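You operate a simulated robot arm through the tools that you are given. There is no shell and no other tool.

You run a simulated robot arm. Do the job below in one go: nothing can be reset, and whatever is moved stays where it is left.

TASK
Clamp the dirty brass block in the vise, scrub it clean and open the vise again.
Fine: orange brush, dabbed in the teal tin; the vise stays shut while you scrub; stand the brush back. Set down upright: orange brush. What is to be rubbed or washed off counts as gone when no trace of it is left.

It is judged by the outcome, as a careful person would: the job done as asked, and still so three seconds after it is handed in. It fails if anything else is knocked over, pushed out of place, dropped, spilled or broken.

THE ROBOT
A 7-joint arm with a two-finger gripper, fixed in place. Base frame: the origin is on the floor under the middle of its stand, x ahead of it, y to its left, z up. Lengths are in mm, angles in degrees, forces in N, time in s.
With the tool pointing down near the work surface it reaches from about 340 to 720 mm from the base axis. Its first joint turns from -66.0 to 66.0 degrees. Payload 2.45 kg.
The tool frame sits at the grasp point between the pads (the TCP): z along the fingers, y along the line on which they close. The tips reach 26 mm beyond it. The gripper opens to 96 mm; its body begins 69 mm behind the TCP.
Orientation is that of the tool frame in the base frame, as a unit quaternion [x, y, z, w]. With the fingers straight down and closing along the base's y, the tool's x points along the base's -x, its y along +y and its z along -z.

THE INTERFACE
- The arm moves only by the tool play_rows. Its argument "targets" is a list of rows, each a list of 7 numbers: the shift along the tool's x, y, z in units of 40 mm (1.0 is 40 mm), then the turn, a rotation vector about the tool's x, y, z in units of 8 degrees (1.0 is 8 degrees), then the closure, from 0 (fully open) to 1 (shut). In form: [[dx, dy, dz, rx, ry, rz, fingers], ...]. A call has 1 to 20 rows; each row shifts and turns the commanded pose from where the row before left it, along the tool's axes as they then stand. A call with a number of a shift or a turn outside -1 to 1 is refused whole. Each row takes 0.2 s and may step no farther than 50 mm and 8.6 degrees from the row before; otherwise, or with a gripper value out of range, the whole call is refused. Where a pose cannot be reached the arm comes as near as it can. A force on the tool above 40 N (or 10 N above the force at the start of the call, whichever is more), or a blocked arm, ends the call early, and 0.2 s more pass. Each finger travels about 50 mm/s and halts on what it meets, pressing with about 32 N; the grip force reading is that of the motor and also rises with nothing between the fingers. The clock runs only during rows and for 0.2 s after the last one: add rows that do not move to give the fingers time. The reply holds the time, the measured pose of the TCP, the force on the tool along the base axes, the opening and the grip force, in the units named above and with some noise, with the torque about the TCP (base axes, N m) and any sound that the robot's microphone picked up.
- Cameras (640 x 400 px; columns grow to the right, rows downward): "scene" is fixed at [169.6, -398.9, 1413.3]; the picture's right is [0.71, -0.70, 0.00], its down [-0.47, -0.47, -0.75] and it looks along [0.53, 0.53, -0.66] (base axes); focal length 356 px, centre (320, 200). "wrist" rides on the gripper at [82, 3, -98] in the tool frame; the picture's right is [-0.04, 1.00, 0.00], its down [-0.73, -0.03, -0.68] and it looks along [-0.68, -0.03, 0.73] (tool axes); focal length 256 px, centre (320, 200). There is no depth. A picture from a camera that has moved, and an enlarged one, comes with that camera's place and axes in the base frame and with its lens.
- grab_frame(camera): a new picture of that camera. The clock stands still meanwhile.
- close_up(camera, box): a new picture of the part [left, top, right, bottom] of that camera's present view, enlarged. The clock stands still meanwhile.
- close_job(): hands the job in; it is judged then, once.

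Nothing tells you positions but the pictures and the camera data. Unless the task says otherwise, let go and move clear before handing in.

The tools are called after "Request:" as a command line: name --pt "numbers of a row" for each row, then --argument value for the rest, lists and objects as JSON in quotes. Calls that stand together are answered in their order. play_rows: Moves the arm, as the interface text tells. Its arguments: {"type":"object","properties":{"targets":{"type":"array","items":{"type":"array","items":{"type":"number"}}}},"required":["targets"]} The other tools are called the same way: grab_frame (camera) takes a picture; close_up (camera, box) takes an enlarged picture of a part of a camera's view; close_job () hands the job in.

At the start:

```text
time: 0.0
tcp_pos: [415.4, -252.8, 1183.8]
orientation: [0.001, 1.0, 0.0, 0.0]
wrist_force: [-0.2, 0.6, 0.2]
wrist_torque: [0.02, 0.02, -0.04]
gripper_width: 96.1
gripper_force: 0.2
```

scene: 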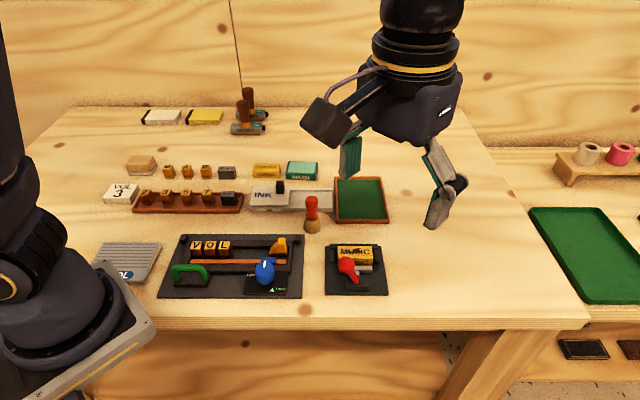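
wrist: 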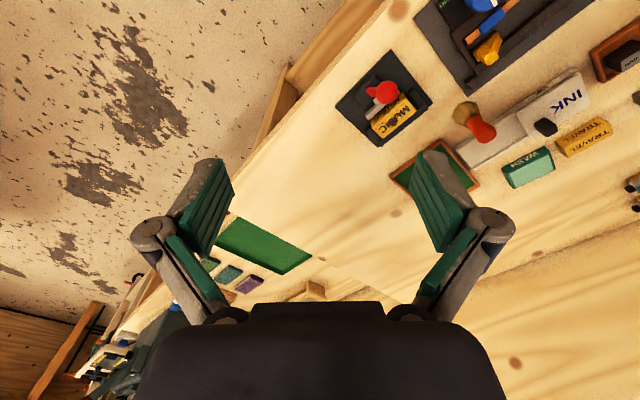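

I see a workbench with a press/vise-like fixture (red knob, "MUSIC" block), an orange brush standing, a teal tin "WASH" and other items. I'll look closer before moving.

Request:
close_up --camera "scene" --box '[290, 160, 410, 310]'

Request:
close_up --camera "scene" --box '[150, 220, 310, 310]'

Request:
close_up --camera "scene" --box '[90, 90, 330, 230]'

Request:
close_up --camera "wrist" --box '[320, 0, 640, 200]'

```text
2.67 times, centred on (350, 235) of scene
camera zoom: at [169.6, -398.9, 1413.3], right [0.71, -0.7, 0.0], down [-0.47, -0.47, -0.75], along [0.53, 0.53, -0.66], focal length 950 px, centre (240, 107)
```

zoom: 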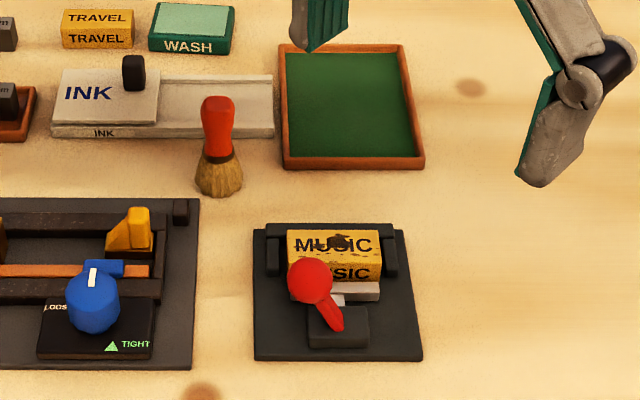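

```text
4.00 times, centred on (230, 265) of scene
camera zoom: at [169.6, -398.9, 1413.3], right [0.71, -0.7, 0.0], down [-0.47, -0.47, -0.75], along [0.53, 0.53, -0.66], focal length 1426 px, centre (680, -60)
```

zoom: 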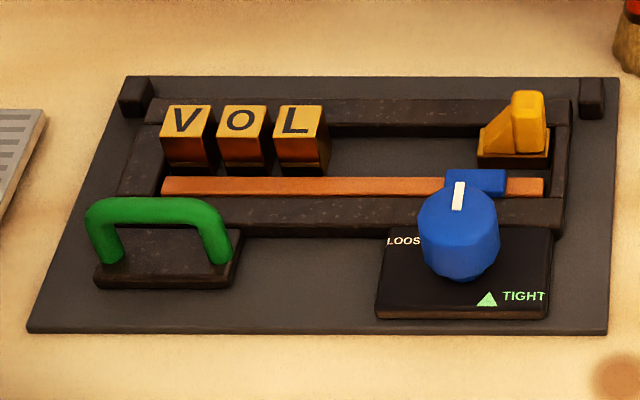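

```text
2.67 times, centred on (210, 160) of scene
camera zoom: at [169.6, -398.9, 1413.3], right [0.71, -0.7, 0.0], down [-0.47, -0.47, -0.75], along [0.53, 0.53, -0.66], focal length 950 px, centre (613, 307)
```

zoom: 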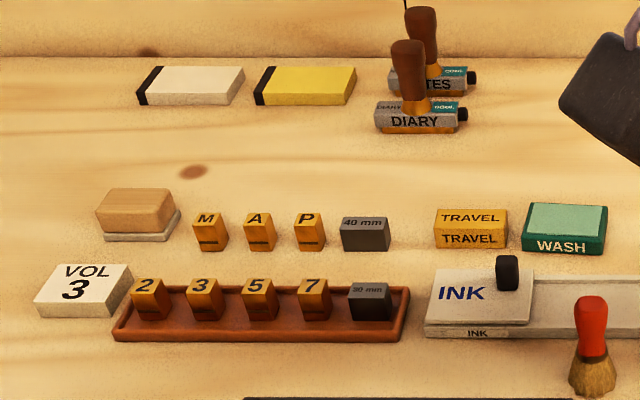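

```text
2.00 times, centred on (480, 100) of wrist
camera zoom: at [334.5, -248.9, 1283.2], right [0.04, 1.0, 0.0], down [0.73, -0.03, 0.68], along [0.68, -0.03, -0.73], focal length 512 px, centre (0, 400)
```

zoom: 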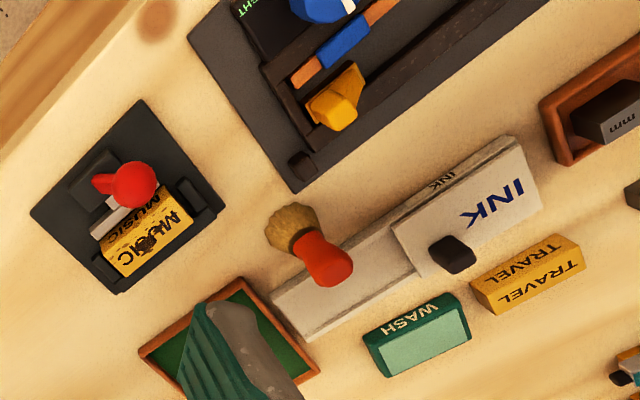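

The dirty brass block is the "MUSIC" stamp sitting in the small vise with a red lever, near (515,-147) on a bench at about z=855. The orange brush stands near (538,-7), and the teal "WASH" tin is near (648,147). I'll move the wrist camera in for a closer look at the vise.

Request:
play_rows --pt "-0.094 0.644 0.8 0 0 0 0" --pt "-0.094 0.644 0.8 0 0 0 0" --pt "-0.094 0.644 0.8 0 0 0 0" --pt "-0.094 0.644 0.8 0 0 0 0"

Request:
grab_frame --camera "wrist"

Request:
grab_frame --camera "scene"

```text
time: 1.0
tcp_pos: [432.2, -147.2, 1053.8]
orientation: [0.0, 1.0, 0.0, 0.001]
wrist_force: [-0.6, 0.4, 0.1]
wrist_torque: [-0.01, 0.04, 0.0]
gripper_width: 95.6
gripper_force: 0.0
```

```text
taken
camera wrist: at [350.1, -143.9, 1153.2], right [0.04, 1.0, 0.0], down [0.73, -0.03, 0.68], along [0.68, -0.03, -0.73], focal length 256 px, centre (320, 200)
```

wrist: 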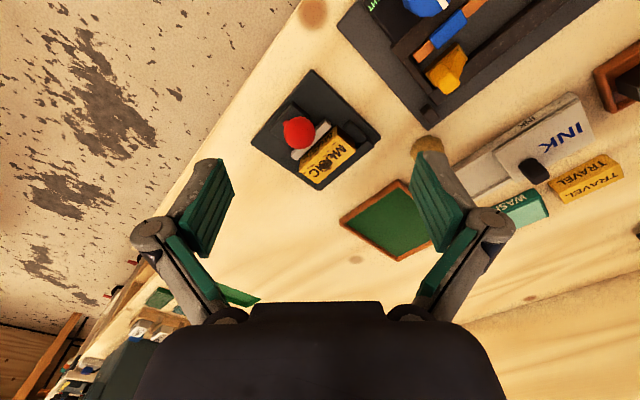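

```text
taken
```

scene: 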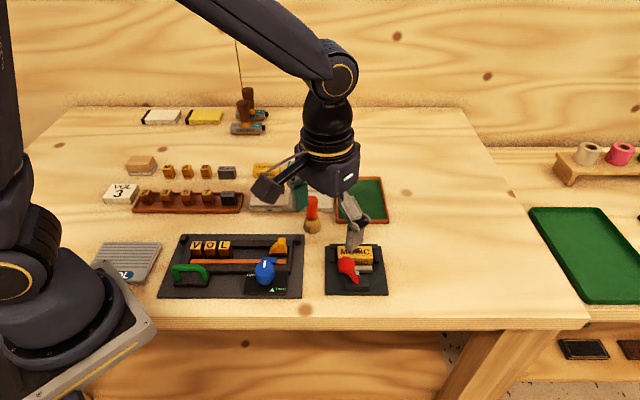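

I can see the vise in the wrist view now. I'll enlarge it to work out how the lever and jaws operate.

Request:
close_up --camera "wrist" --box '[235, 60, 395, 200]'

Request:
close_up --camera "scene" --box '[310, 230, 400, 305]'

Request:
close_up --camera "wrist" --box '[400, 80, 640, 240]'

```text
2.86 times, centred on (315, 130) of wrist
camera zoom: at [350.1, -143.9, 1153.2], right [0.04, 1.0, 0.0], down [0.73, -0.03, 0.68], along [0.68, -0.03, -0.73], focal length 731 px, centre (334, 400)
```

zoom: 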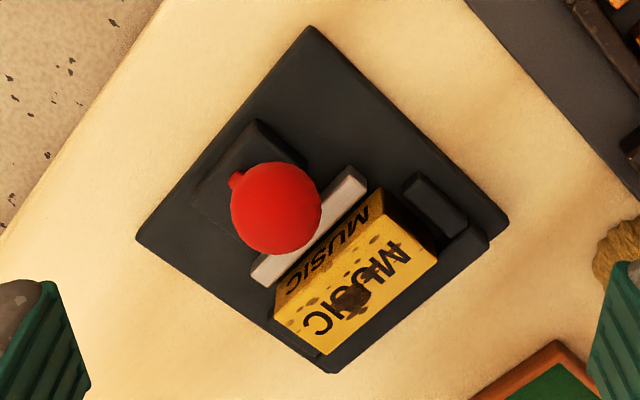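

```text
5.33 times, centred on (355, 268) of scene
camera zoom: at [169.6, -398.9, 1413.3], right [0.71, -0.7, 0.0], down [-0.47, -0.47, -0.75], along [0.53, 0.53, -0.66], focal length 1901 px, centre (133, -160)
```

zoom: 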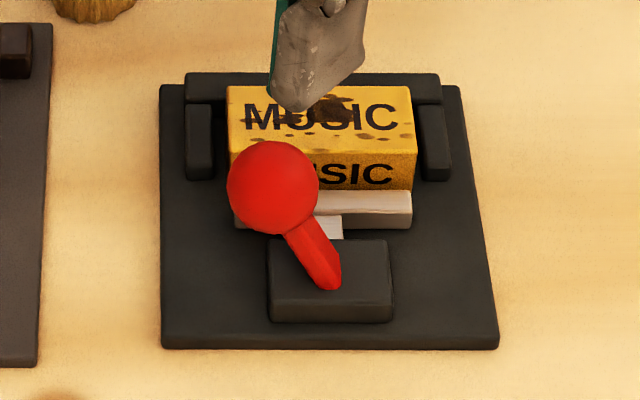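

```text
2.50 times, centred on (520, 160) of wrist
camera zoom: at [350.1, -143.9, 1153.2], right [0.04, 1.0, 0.0], down [0.73, -0.03, 0.68], along [0.68, -0.03, -0.73], focal length 640 px, centre (-180, 300)
```

zoom: 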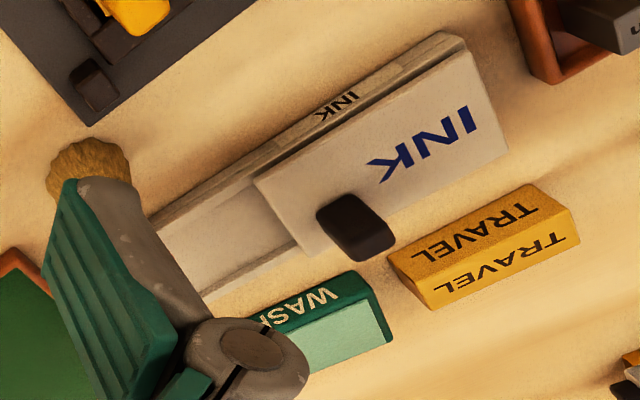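

The vise has a fixed back stop, a movable grey jaw and a red ball lever, which leans left at about (462,-167,943). I'll turn the tool 45° to line up with the bench and look at the vise from its front.

Request:
play_rows --pt "-0.125 -0.9 0.3 0 0 0 0" --pt "-0.125 -0.9 0.3 0 0 0 0" --pt "0 0 0 0 0 -0.9375 0" --pt "0 0 0 0 0 -0.9375 0" --pt "0 0 0 0 0 -0.9375 0" --pt "0 0 0 0 0 -0.9375 0" --pt "0 0 0 0 0 -0.9375 0" --pt "0 0 0 0 0 -0.9375 0"

Request:
grab_frame --camera "wrist"

Request:
close_up --camera "wrist" --box '[200, 60, 440, 240]'

```text
time: 2.8
tcp_pos: [439.6, -220.6, 1031.5]
orientation: [-0.384, 0.923, -0.001, 0.001]
wrist_force: [0.3, 0.1, 0.3]
wrist_torque: [0.0, -0.01, 0.0]
gripper_width: 96.1
gripper_force: 0.0
```

```text
taken
camera wrist: at [381.0, -275.7, 1130.6], right [-0.68, 0.73, 0.0], down [0.54, 0.5, 0.68], along [0.5, 0.46, -0.73], focal length 256 px, centre (320, 200)
```

wrist: 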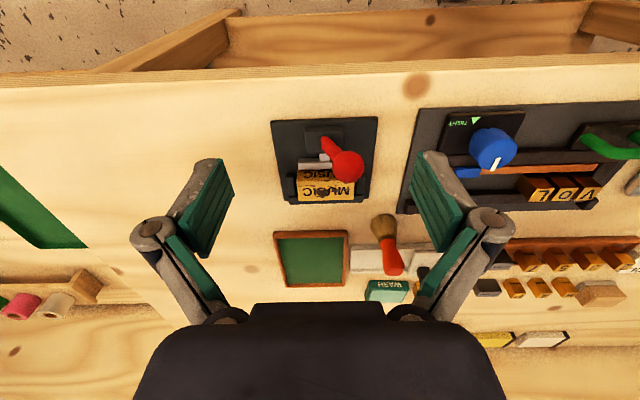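

```text
2.22 times, centred on (320, 150) of wrist
camera zoom: at [381.0, -275.7, 1130.6], right [-0.68, 0.73, 0.0], down [0.54, 0.5, 0.68], along [0.5, 0.46, -0.73], focal length 569 px, centre (320, 311)
```

zoom: 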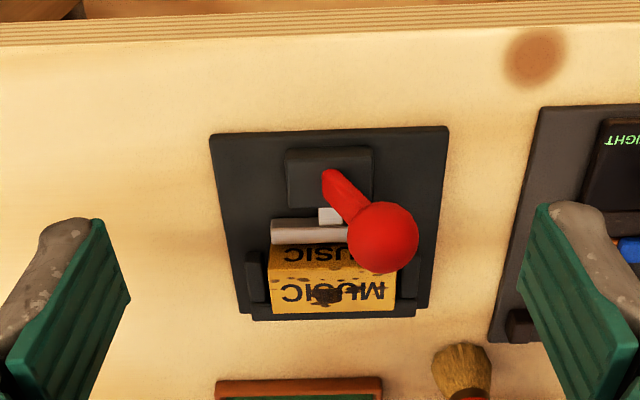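

I'll zoom in further on the vise to look for a gap at the jaw and find where the dirt is on the block.

Request:
close_up --camera "wrist" --box '[265, 110, 385, 210]'

Request:
close_up --camera "scene" --box '[320, 235, 390, 300]'

Request:
close_up --camera "wrist" --box '[260, 200, 440, 310]'

```text
4.00 times, centred on (325, 160) of wrist
camera zoom: at [381.0, -275.7, 1130.6], right [-0.68, 0.73, 0.0], down [0.54, 0.5, 0.68], along [0.5, 0.46, -0.73], focal length 1024 px, centre (300, 360)
```

zoom: 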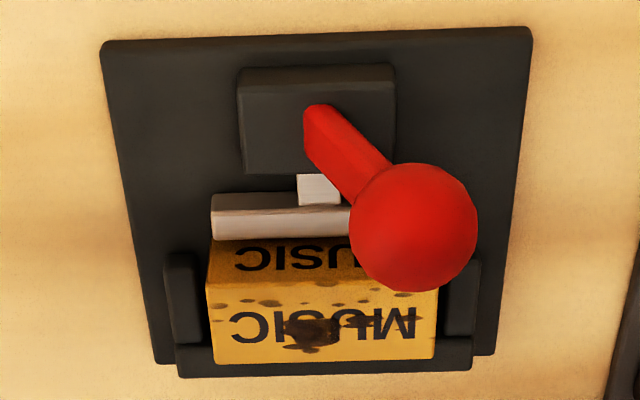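

```text
6.15 times, centred on (355, 268) of scene
camera zoom: at [169.6, -398.9, 1413.3], right [0.71, -0.7, 0.0], down [-0.47, -0.47, -0.75], along [0.53, 0.53, -0.66], focal length 2193 px, centre (105, -215)
```

zoom: 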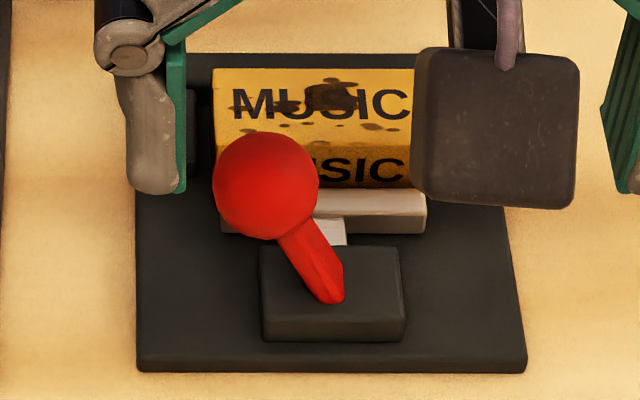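

```text
3.56 times, centred on (350, 255) of wrist
camera zoom: at [381.0, -275.7, 1130.6], right [-0.68, 0.73, 0.0], down [0.54, 0.5, 0.68], along [0.5, 0.46, -0.73], focal length 910 px, centre (213, 4)
```

zoom: 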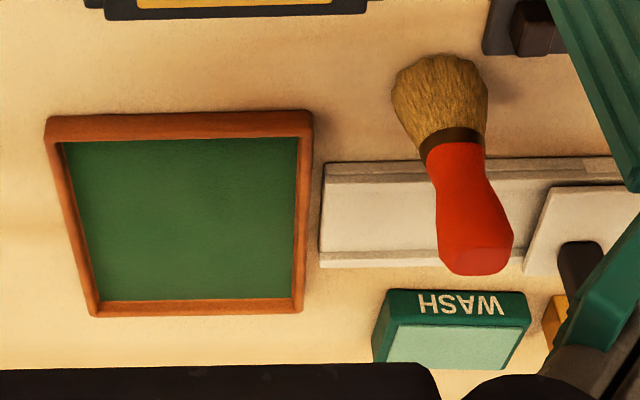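

The block's top face is at about z=910. The lever ball is 28 mm across at (462,-167,943), and its pivot is just right of it. I'll lower the open fingers around the ball, closing along the bench's left-right direction.

Request:
play_rows --pt "-0.679 0.271 0.3 0 0 0 0" --pt "-0.679 0.271 0.3 0 0 0 0" --pt "0 0 0.8 0 0 0 0" --pt "0 0 0.8 0 0 0 0" --pt "0 0 0 0 0 0 0.45" --pt "0 0 0 0 0 0 0.55" --pt "0 0 0 0 0 0 0.55"

Request:
grab_frame --camera "wrist"

Request:
close_up --camera "scene" --box '[300, 200, 420, 300]'

```text
time: 4.4
tcp_pos: [465.2, -168.4, 943.8]
orientation: [-0.383, 0.924, 0.0, 0.0]
wrist_force: [-0.1, -0.1, -0.3]
wrist_torque: [-0.03, 0.02, 0.02]
gripper_width: 43.4
gripper_force: 0.0
```

```text
taken
camera wrist: at [404.2, -222.6, 1043.0], right [-0.68, 0.73, 0.0], down [0.54, 0.5, 0.68], along [0.5, 0.46, -0.73], focal length 256 px, centre (320, 200)
```

wrist: 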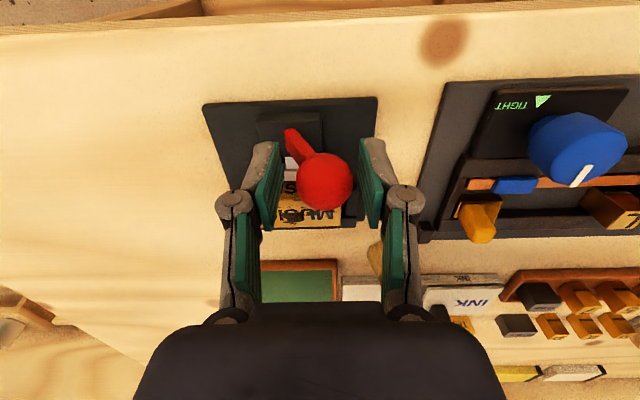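

```text
4.00 times, centred on (360, 250) of scene
camera zoom: at [169.6, -398.9, 1413.3], right [0.71, -0.7, 0.0], down [-0.47, -0.47, -0.75], along [0.53, 0.53, -0.66], focal length 1426 px, centre (160, 0)
```

zoom: 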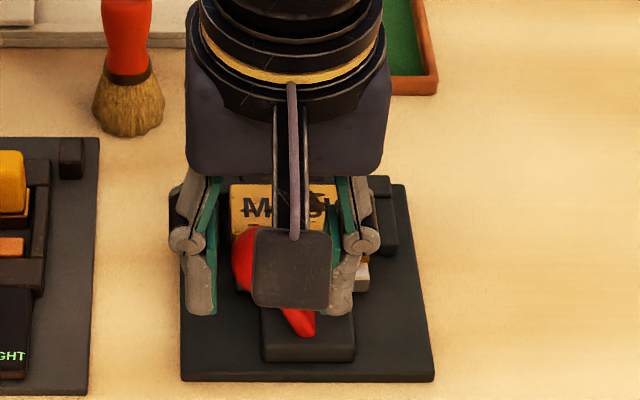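

The ball is centred between the fingers. I'll narrow the fingers and push gently to the right while watching the force, to find out which way the lever travels.

Request:
play_rows --pt "0 0 0 0 0 0 0.66" --pt "0 0 0 0 0 0 0.66" --pt "0 -0.125 0 0 0 0 0.66" --pt "0 -0.125 0 0 0 0 0.66" --pt "0 -0.125 0 0 0 0 0.66" --pt "0 -0.125 0 0 0 0 0.66"

Request:
grab_frame --camera "wrist"

```text
time: 5.8
tcp_pos: [479.8, -180.9, 944.1]
orientation: [-0.382, 0.924, -0.001, 0.0]
wrist_force: [-0.7, -0.1, 0.4]
wrist_torque: [0.03, -0.01, -0.02]
gripper_width: 32.8
gripper_force: 0.2
```

```text
taken
camera wrist: at [419.0, -236.7, 1043.6], right [-0.68, 0.73, 0.0], down [0.54, 0.5, 0.68], along [0.5, 0.46, -0.73], focal length 256 px, centre (320, 200)
```

wrist: 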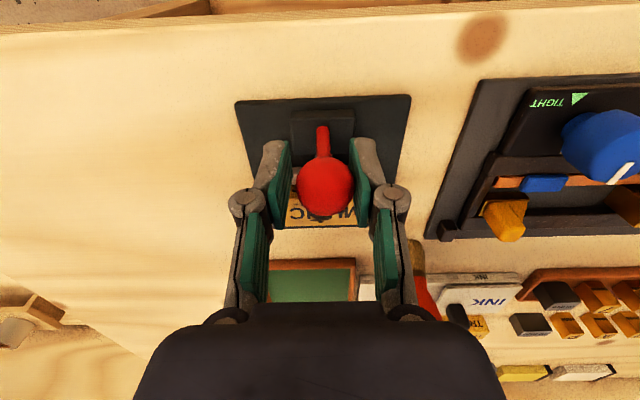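

The lever swings right freely and is now about upright. I'll keep pushing right.

Request:
play_rows --pt "0 -0.125 0 0 0 0 0.66" --pt "0 -0.125 0 0 0 0 0.66" --pt "0 -0.125 0 0 0 0 0.66" --pt "0 -0.125 0 0 0 0 0.66" --pt "0 -0.05 0 0 0 0 0.66"

Request:
grab_frame --camera "wrist"

Request:
close_up --camera "scene" --box '[300, 200, 420, 300]'

```text
time: 7.0
tcp_pos: [493.6, -196.0, 943.2]
orientation: [-0.383, 0.924, 0.0, 0.0]
wrist_force: [-1.9, 1.9, 1.8]
wrist_torque: [0.03, 0.07, 0.02]
gripper_width: 34.1
gripper_force: 1.3
```

```text
taken
camera wrist: at [433.7, -251.7, 1043.1], right [-0.68, 0.73, 0.0], down [0.54, 0.5, 0.68], along [0.5, 0.46, -0.73], focal length 256 px, centre (320, 200)
```

wrist: 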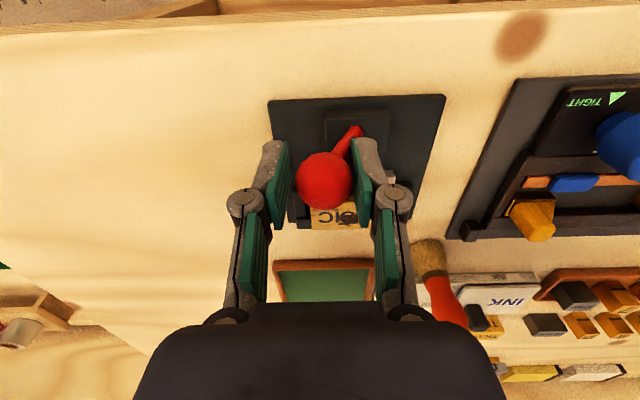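

```text
4.00 times, centred on (360, 250) of scene
camera zoom: at [169.5, -398.8, 1413.3], right [0.71, -0.7, 0.0], down [-0.47, -0.47, -0.75], along [0.53, 0.53, -0.66], focal length 1426 px, centre (160, 0)
```

zoom: 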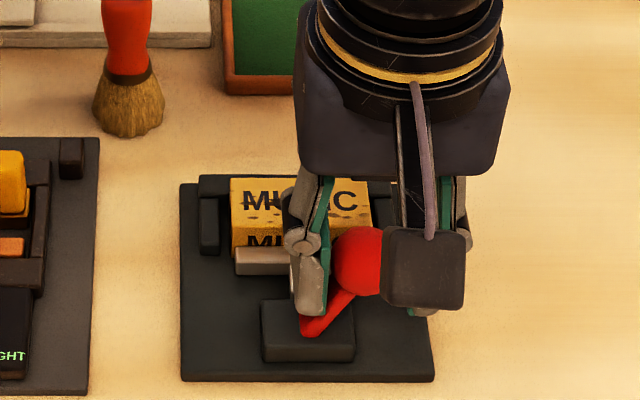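

The lever has passed upright and leans right, with a small resistance now. I'll push a bit more to find its end stop.

Request:
play_rows --pt "0 -0.1 0 0 0 0 0.66" --pt "0 -0.1 0 0 0 0 0.66"

Request:
grab_frame --camera "wrist"

```text
time: 7.6
tcp_pos: [497.1, -200.2, 942.9]
orientation: [-0.384, 0.923, 0.002, -0.002]
wrist_force: [-12.9, 13.5, 0.5]
wrist_torque: [0.29, 0.32, -0.05]
gripper_width: 44.7
gripper_force: 9.2
```

```text
taken
camera wrist: at [438.5, -256.2, 1042.7], right [-0.68, 0.73, 0.01], down [0.54, 0.5, 0.68], along [0.49, 0.46, -0.74], focal length 256 px, centre (320, 200)
```

wrist: 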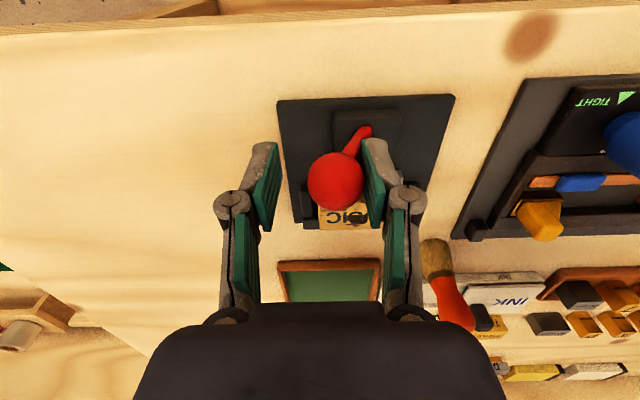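

The lever has reached its right end stop, at about 18 N. I'll ease off, open the fingers and lift away to check that the lever stays and the jaw is closed.

Request:
play_rows --pt "0 0.125 0 0 0 0 0.55" --pt "0 0.075 0 0 0 0 0.4" --pt "0 0 0 0 0 0 0.3" --pt "0 0 0 0 0 0 0.3" --pt "0 0 -0.75 0 0 0 0.3" --pt "0 0 -0.75 0 0 0 0.3" --pt "0 0 -0.75 0 0 0 0.3" --pt "0.5 0 0 0 0 0 0.3"

Request:
grab_frame --camera "wrist"

Request:
close_up --camera "wrist" --box '[230, 90, 390, 220]'

Request:
close_up --camera "scene" --box '[310, 220, 400, 300]'

```text
time: 9.4
tcp_pos: [479.9, -209.1, 1033.7]
orientation: [-0.384, 0.923, 0.0, 0.0]
wrist_force: [-0.5, 0.2, -0.2]
wrist_torque: [0.0, -0.02, 0.04]
gripper_width: 67.1
gripper_force: 0.1
```

```text
taken
camera wrist: at [420.5, -264.7, 1134.3], right [-0.68, 0.73, 0.0], down [0.54, 0.5, 0.68], along [0.5, 0.46, -0.73], focal length 256 px, centre (320, 200)
```

wrist: 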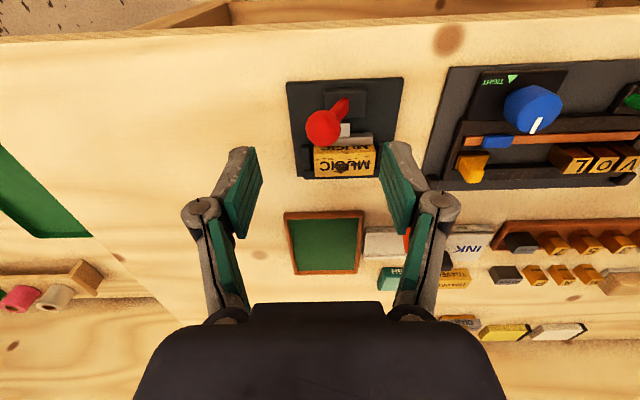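

```text
3.08 times, centred on (310, 155) of wrist
camera zoom: at [420.5, -264.7, 1134.3], right [-0.68, 0.73, 0.0], down [0.54, 0.5, 0.68], along [0.5, 0.46, -0.73], focal length 788 px, centre (351, 338)
```

zoom: 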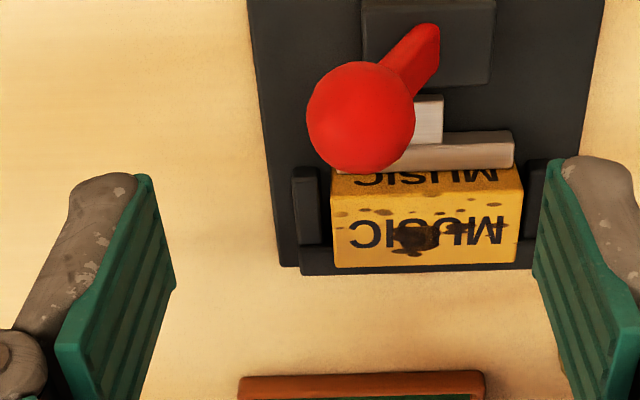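

```text
5.00 times, centred on (355, 260) of scene
camera zoom: at [169.6, -398.8, 1413.3], right [0.71, -0.7, 0.0], down [-0.47, -0.47, -0.75], along [0.53, 0.53, -0.66], focal length 1782 px, centre (145, -100)
```

zoom: 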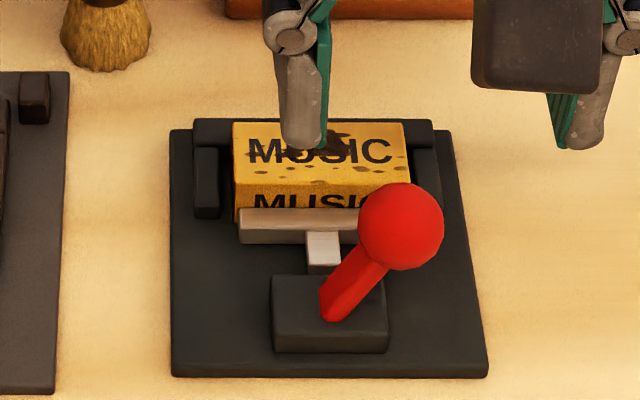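

The jaw has moved in against the block and the lever stays right, so the vise is shut. I'll look closely at the stains and the brush before going to fetch it.

Request:
close_up --camera "wrist" --box '[300, 125, 385, 185]'

Request:
close_up --camera "scene" --box '[350, 240, 378, 264]'

Request:
close_up --camera "scene" --box '[280, 150, 400, 240]'

```text
6.67 times, centred on (342, 155) of wrist
camera zoom: at [420.5, -264.7, 1134.3], right [-0.68, 0.73, 0.0], down [0.54, 0.5, 0.68], along [0.5, 0.46, -0.73], focal length 1707 px, centre (170, 500)
```

zoom: 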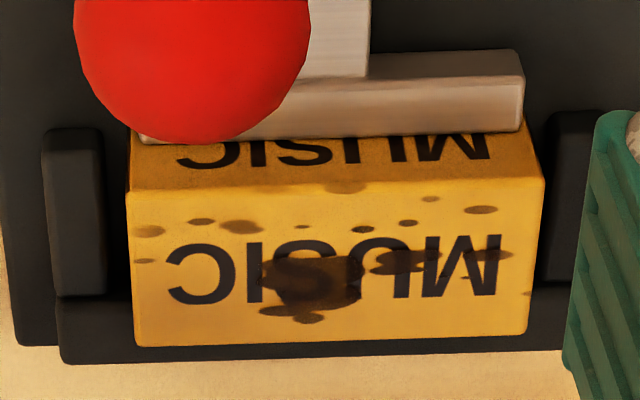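

```text
16.00 times, centred on (364, 252) of scene
camera zoom: at [169.6, -398.8, 1413.3], right [0.71, -0.7, 0.0], down [-0.47, -0.47, -0.75], along [0.53, 0.53, -0.66], focal length 5702 px, centre (-384, -632)
```

zoom: 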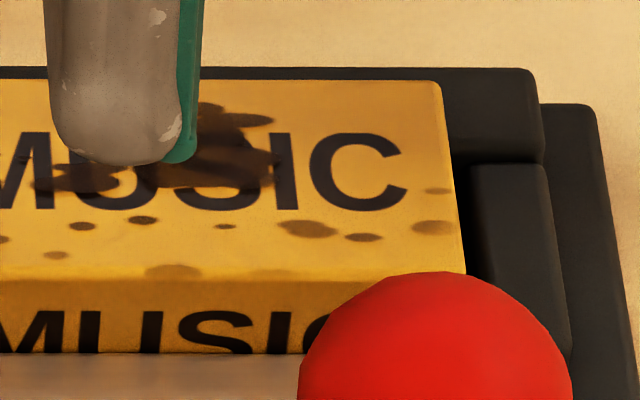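

```text
4.44 times, centred on (340, 195) of scene
camera zoom: at [169.6, -398.8, 1413.3], right [0.71, -0.7, 0.0], down [-0.47, -0.47, -0.75], along [0.53, 0.53, -0.66], focal length 1584 px, centre (231, 222)
```

zoom: 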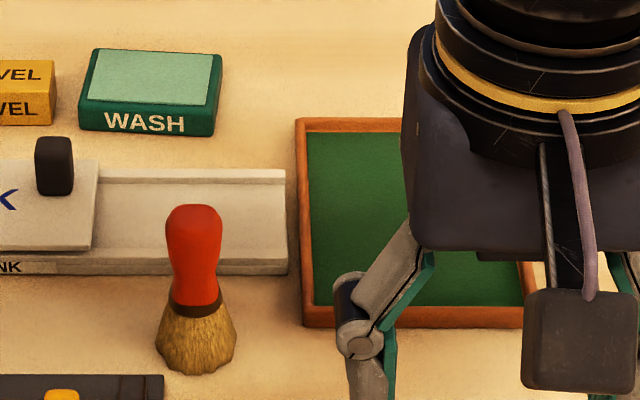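

All the stains are on the block's top face. I put the brush at about (520,-27), with its handle top at z≈965. I'll move above it with the fingers open and check the alignment from there.

Request:
play_rows --pt "-0.787 0.5 0.05 0 0 0 0.2" --pt "-0.787 0.5 0.05 0 0 0 0.2" --pt "-0.787 0.5 0.05 0 0 0 0.2" --pt "-0.787 0.5 0.05 0 0 0 0.2" --pt "-0.787 0.5 0.05 0 0 0 0.2" --pt "0 0 0 0 0 0 0.2"

Request:
grab_frame --camera "wrist"

Request:
grab_frame --camera "scene"

```text
time: 10.8
tcp_pos: [518.9, -28.7, 1023.9]
orientation: [-0.383, 0.924, 0.001, 0.0]
wrist_force: [-0.4, 0.0, 0.0]
wrist_torque: [0.03, 0.01, 0.0]
gripper_width: 77.0
gripper_force: 0.0
```

```text
taken
camera wrist: at [459.4, -83.6, 1123.2], right [-0.68, 0.73, 0.0], down [0.54, 0.5, 0.68], along [0.5, 0.46, -0.73], focal length 256 px, centre (320, 200)
```

wrist: 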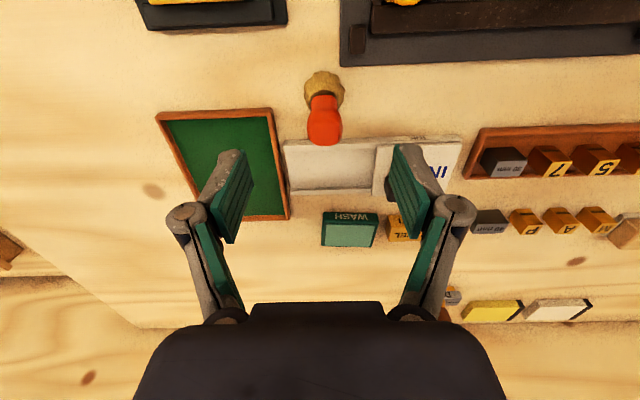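

```text
taken
```

scene: 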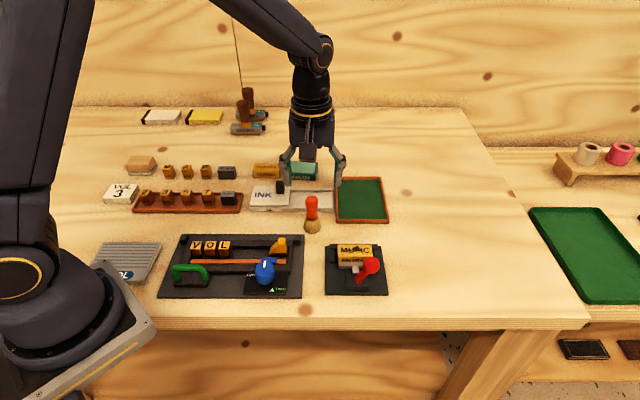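

The brush is roughly centred between the fingers. I'll zoom in to refine its position.

Request:
close_up --camera "wrist" --box '[270, 60, 380, 160]'

Request:
close_up --camera "wrist" --box '[280, 180, 430, 260]'

```text
4.00 times, centred on (325, 110) of wrist
camera zoom: at [459.4, -83.6, 1123.2], right [-0.68, 0.73, 0.0], down [0.54, 0.5, 0.68], along [0.5, 0.46, -0.73], focal length 1024 px, centre (300, 560)
```

zoom: 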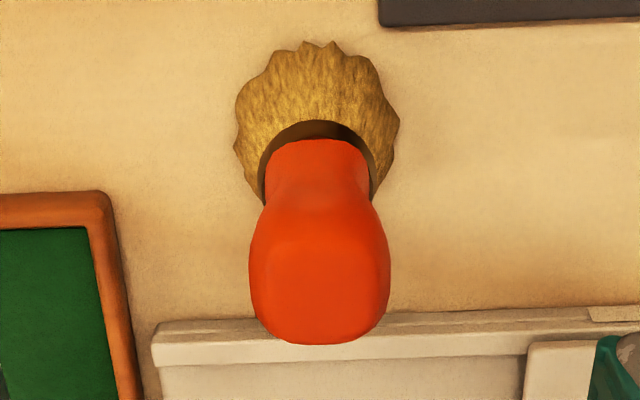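

```text
4.27 times, centred on (355, 220) of wrist
camera zoom: at [459.4, -83.6, 1123.2], right [-0.68, 0.73, 0.0], down [0.54, 0.5, 0.68], along [0.5, 0.46, -0.73], focal length 1092 px, centre (171, 115)
```

zoom: 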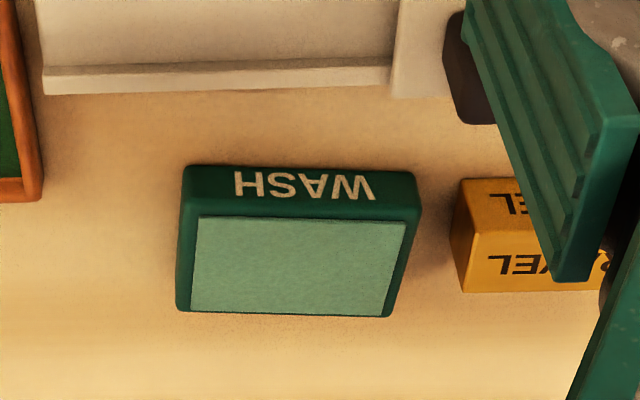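

Refined, the brush axis is at about (520,-22) with its top at z≈962, and the WASH pad is at about (629,130,903). I'll correct the alignment, go down around the handle and part-close the fingers to check the centring.

Request:
play_rows --pt "-0.14 0.09 0 0 0 0 0.35" --pt "0 0 0.65 0 0 0 0.4" --pt "0 0 0.65 0 0 0 0.4" --pt "0 0 0.65 0 0 0 0.5" --pt "0 0 0 0 0 0 0.6" --pt "0 0 0 0 0 0 0.65" --pt "0 0 0 0 0 0 0.65"

Request:
close_up --camera "wrist" --box '[240, 110, 400, 250]'

Request:
close_up --camera "scene" --box '[270, 150, 360, 240]'

```text
time: 12.4
tcp_pos: [522.4, -21.9, 945.7]
orientation: [-0.382, 0.924, 0.0, 0.0]
wrist_force: [-0.9, -1.2, 0.6]
wrist_torque: [-0.01, 0.01, 0.0]
gripper_width: 33.6
gripper_force: 0.1
```

```text
2.86 times, centred on (320, 180) of wrist
camera zoom: at [462.0, -76.9, 1045.0], right [-0.68, 0.73, 0.0], down [0.54, 0.5, 0.68], along [0.5, 0.46, -0.73], focal length 731 px, centre (320, 257)
```

zoom: 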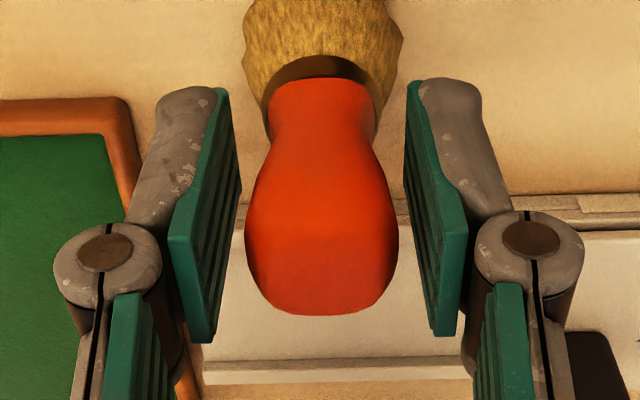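

```text
4.44 times, centred on (315, 195) of scene
camera zoom: at [169.6, -398.9, 1413.3], right [0.71, -0.7, 0.0], down [-0.47, -0.47, -0.75], along [0.53, 0.53, -0.66], focal length 1584 px, centre (342, 222)
```

zoom: 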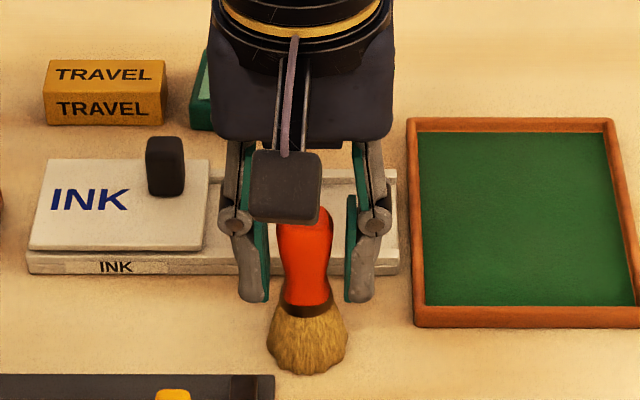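

The brush handle is centred between the pads, so I'll close the grip.

Request:
play_rows --pt "0 0 0 0 0 0 0.75" --pt "0 0 0 0 0 0 0.85" --pt "0 0 0 0 0 0 1" --pt "0 0 0 0 0 0 1" --pt "0 0 0 0 0 0 1"

Request:
close_up --camera "wrist" --box '[240, 110, 400, 250]'

Request:
close_up --camera "scene" --box '[270, 150, 360, 240]'

```text
time: 13.6
tcp_pos: [522.0, -21.6, 946.1]
orientation: [-0.383, 0.924, 0.0, 0.0]
wrist_force: [0.5, -1.0, 0.6]
wrist_torque: [0.01, -0.03, -0.06]
gripper_width: 24.4
gripper_force: 31.9
```

```text
2.86 times, centred on (320, 180) of wrist
camera zoom: at [462.0, -76.9, 1045.0], right [-0.68, 0.73, 0.0], down [0.54, 0.5, 0.68], along [0.5, 0.46, -0.73], focal length 731 px, centre (320, 257)
```

zoom: 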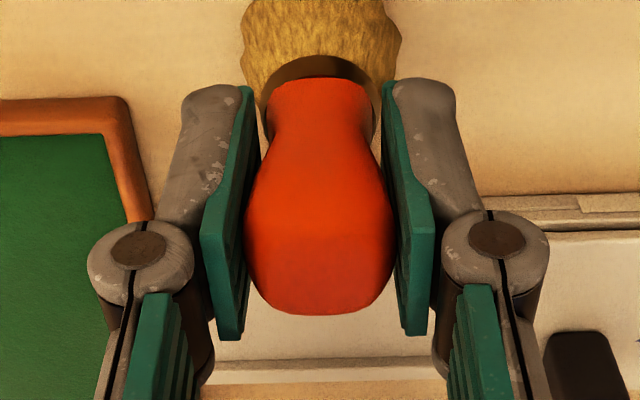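

```text
4.44 times, centred on (315, 195) of scene
camera zoom: at [169.6, -398.9, 1413.3], right [0.71, -0.7, 0.0], down [-0.47, -0.47, -0.75], along [0.53, 0.53, -0.66], focal length 1584 px, centre (342, 222)
```

zoom: 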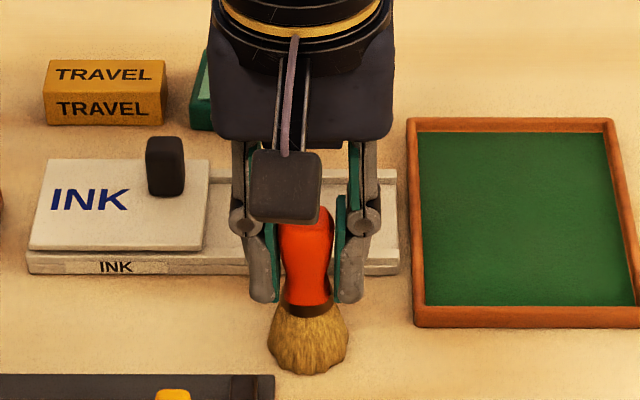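

The brush is gripped at 24 mm wide. The TCP pose while it stands is (522,-21.6,946.1), which I'll use when putting it back. I'll lift it and check it hangs steady.

Request:
play_rows --pt "0 0 -0.2 0 0 0 1" --pt "0 0 -0.4 0 0 0 1" --pt "0 0 -0.7 0 0 0 1" --pt "0 0 -0.8 0 0 0 1"

Request:
grab_frame --camera "wrist"

Request:
close_up --camera "scene" --box '[270, 130, 360, 240]'

```text
time: 14.6
tcp_pos: [521.2, -23.7, 1031.0]
orientation: [-0.382, 0.924, 0.0, -0.001]
wrist_force: [-0.3, 0.1, -0.2]
wrist_torque: [0.03, 0.0, 0.01]
gripper_width: 24.1
gripper_force: 32.5
```

```text
taken
camera wrist: at [461.1, -78.3, 1130.3], right [-0.68, 0.73, 0.0], down [0.54, 0.5, 0.68], along [0.5, 0.46, -0.73], focal length 256 px, centre (320, 200)
```

wrist: 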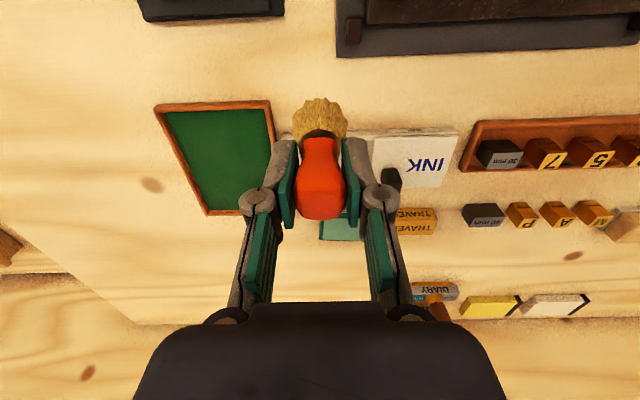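

```text
3.64 times, centred on (315, 185) of scene
camera zoom: at [169.6, -398.9, 1413.3], right [0.71, -0.7, 0.0], down [-0.47, -0.47, -0.75], along [0.53, 0.53, -0.66], focal length 1296 px, centre (338, 254)
```

zoom: 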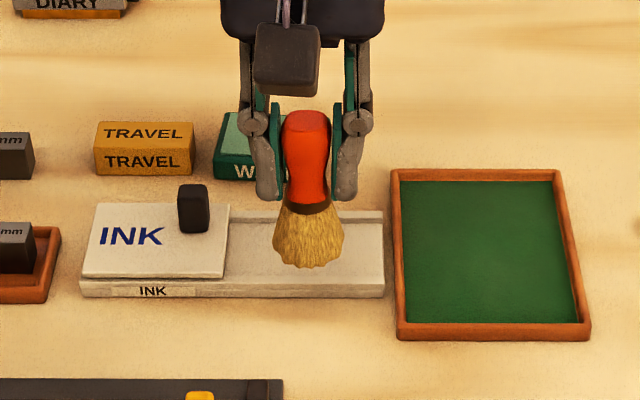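

The brush hangs straight. Next I'll carry it above the WASH tin's pad at about (629,130).

Request:
play_rows --pt "-0.925 0.159 0 0 0 0 1" --pt "-0.925 0.159 0 0 0 0 1" --pt "-0.925 0.159 0 0 0 0 1" --pt "-0.925 0.159 0 0 0 0 1" --pt "-0.925 0.159 0 0 0 0 1" --pt "0 0 0 0 0 0 1"

Request:
grab_frame --camera "wrist"

Request:
close_up --camera "scene" --box '[250, 110, 350, 210]'

```text
time: 16.0
tcp_pos: [627.9, 132.7, 1031.4]
orientation: [-0.383, 0.924, 0.001, 0.0]
wrist_force: [0.1, 0.7, -1.4]
wrist_torque: [-0.01, -0.02, -0.02]
gripper_width: 24.1
gripper_force: 32.0
```

```text
taken
camera wrist: at [568.8, 77.2, 1130.5], right [-0.68, 0.73, 0.0], down [0.54, 0.5, 0.68], along [0.5, 0.46, -0.73], focal length 256 px, centre (320, 200)
```

wrist: 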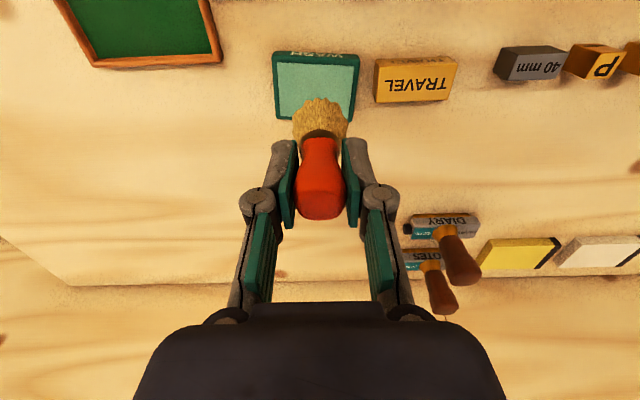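

```text
4.00 times, centred on (300, 160) of scene
camera zoom: at [169.6, -398.8, 1413.3], right [0.71, -0.7, 0.0], down [-0.47, -0.47, -0.75], along [0.53, 0.53, -0.66], focal length 1426 px, centre (400, 360)
```

zoom: 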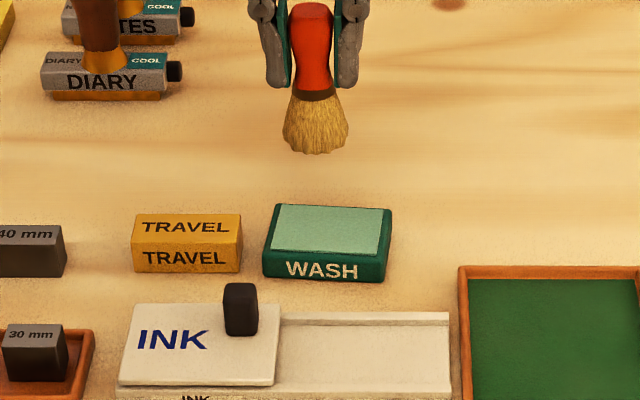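

The brush is right above the pad. I'll lower it quickly most of the way, then in small steps while watching the force.

Request:
play_rows --pt "0 0 0.55 0 0 0 1" --pt "0 0 0.55 0 0 0 1" --pt "0 0 0.075 0 0 0 1" --pt "0 0 0.075 0 0 0 1" --pt "0 0 0.075 0 0 0 1" --pt "0 0 0.075 0 0 0 1"

Request:
close_up --camera "scene" --box '[265, 120, 345, 190]'

Request:
grab_frame --camera "wrist"

```text
time: 17.4
tcp_pos: [629.4, 130.3, 974.9]
orientation: [-0.382, 0.924, 0.0, -0.001]
wrist_force: [0.0, -0.3, -0.4]
wrist_torque: [0.0, 0.03, -0.02]
gripper_width: 23.9
gripper_force: 31.8
```

```text
5.71 times, centred on (305, 155) of scene
camera zoom: at [169.6, -398.9, 1413.3], right [0.71, -0.7, 0.0], down [-0.47, -0.47, -0.75], along [0.53, 0.53, -0.66], focal length 2036 px, centre (406, 457)
```

zoom: 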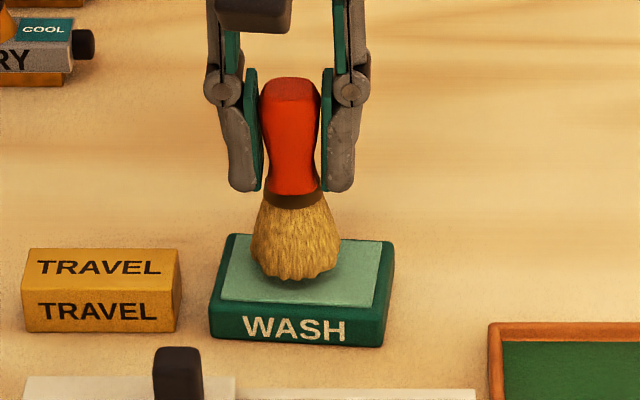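

```text
taken
camera wrist: at [570.1, 75.4, 1073.8], right [-0.68, 0.73, 0.0], down [0.54, 0.5, 0.68], along [0.5, 0.46, -0.73], focal length 256 px, centre (320, 200)
```

wrist: 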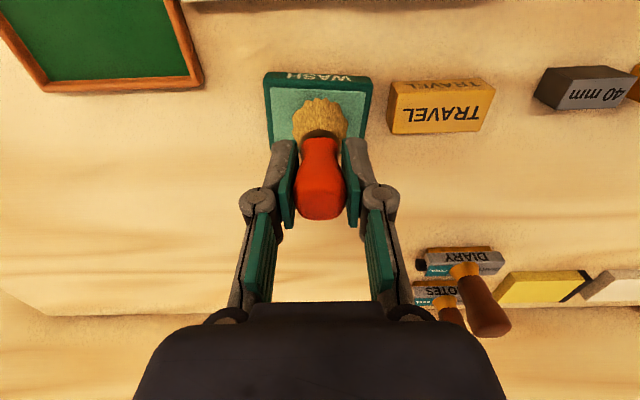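

The bristles are just above the middle of the pad. I'll continue down in small steps until I feel contact.

Request:
play_rows --pt "0 0 0.04 0 0 0 1" --pt "0 0 0.04 0 0 0 1" --pt "0 0 0.04 0 0 0 1" --pt "0 0 0.04 0 0 0 1"

Request:
close_up --camera "scene" --box '[265, 120, 345, 190]'

```text
time: 18.4
tcp_pos: [630.6, 130.2, 967.8]
orientation: [-0.382, 0.924, 0.0, 0.0]
wrist_force: [0.3, -0.5, -0.6]
wrist_torque: [-0.04, -0.02, -0.01]
gripper_width: 24.2
gripper_force: 32.4
```

```text
5.71 times, centred on (305, 155) of scene
camera zoom: at [169.6, -398.9, 1413.3], right [0.71, -0.7, 0.0], down [-0.47, -0.47, -0.75], along [0.53, 0.53, -0.66], focal length 2036 px, centre (406, 457)
```

zoom: 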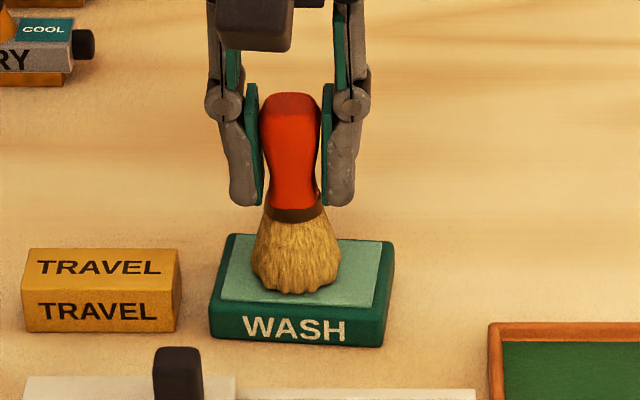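

It's almost touching, so I'll keep stepping down.

Request:
play_rows --pt "0 0 0.04 0 0 0 1" --pt "0 0 0.04 0 0 0 1" --pt "0 0 0.04 0 0 0 1"

```text
time: 19.2
tcp_pos: [631.3, 130.7, 966.1]
orientation: [-0.383, 0.924, -0.001, 0.002]
wrist_force: [-6.9, -2.2, 23.7]
wrist_torque: [-0.29, 0.48, -0.02]
gripper_width: 24.2
gripper_force: 32.2
```

Contact is firm at about 24 N with TCP z≈966. I'll ease off, dab once more lightly, then lift and inspect the bristles.

Request:
play_rows --pt "0 0 -0.04 0 0 0 1" --pt "0 0 0 0 0 0 1" --pt "0 0 -0.15 0 0 0 1" --pt "0 0 0.15 0 0 0 1" --pt "0 0 0.02 0 0 0 1" --pt "0 0 0 0 0 0 1"

Request:
close_up --camera "scene" --box '[265, 120, 345, 190]'

Request:
close_up --camera "wrist" --box '[240, 50, 400, 230]'

```text
time: 20.6
tcp_pos: [630.3, 130.9, 964.7]
orientation: [-0.383, 0.924, 0.001, 0.001]
wrist_force: [-8.5, 0.2, 23.2]
wrist_torque: [-0.12, 0.44, 0.0]
gripper_width: 24.2
gripper_force: 31.9
```

```text
5.71 times, centred on (305, 155) of scene
camera zoom: at [168.9, -399.0, 1413.3], right [0.71, -0.7, 0.0], down [-0.47, -0.47, -0.75], along [0.53, 0.53, -0.66], focal length 2036 px, centre (406, 457)
```

zoom: 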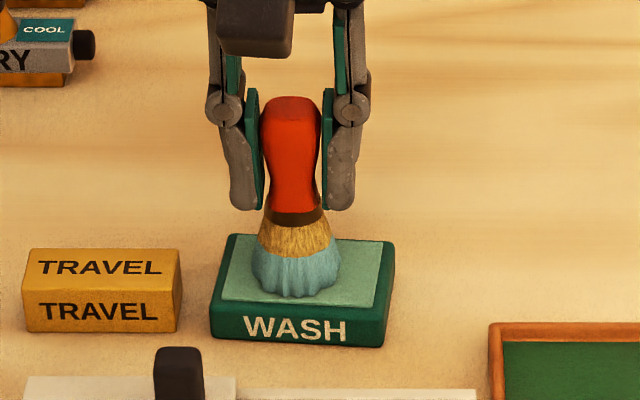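

```text
2.22 times, centred on (320, 140) of wrist
camera zoom: at [570.1, 76.0, 1064.2], right [-0.68, 0.73, 0.0], down [0.54, 0.5, 0.68], along [0.5, 0.46, -0.73], focal length 569 px, centre (320, 333)
```

zoom: 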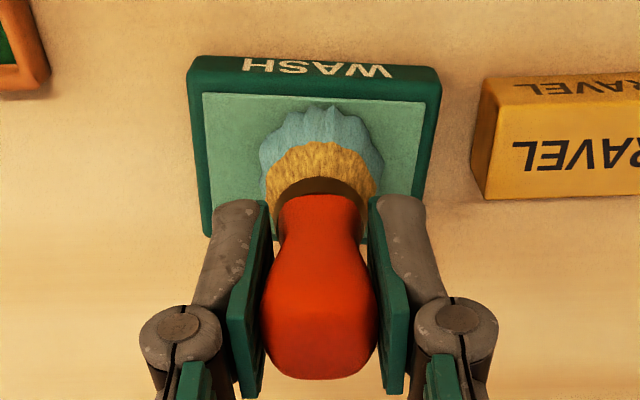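

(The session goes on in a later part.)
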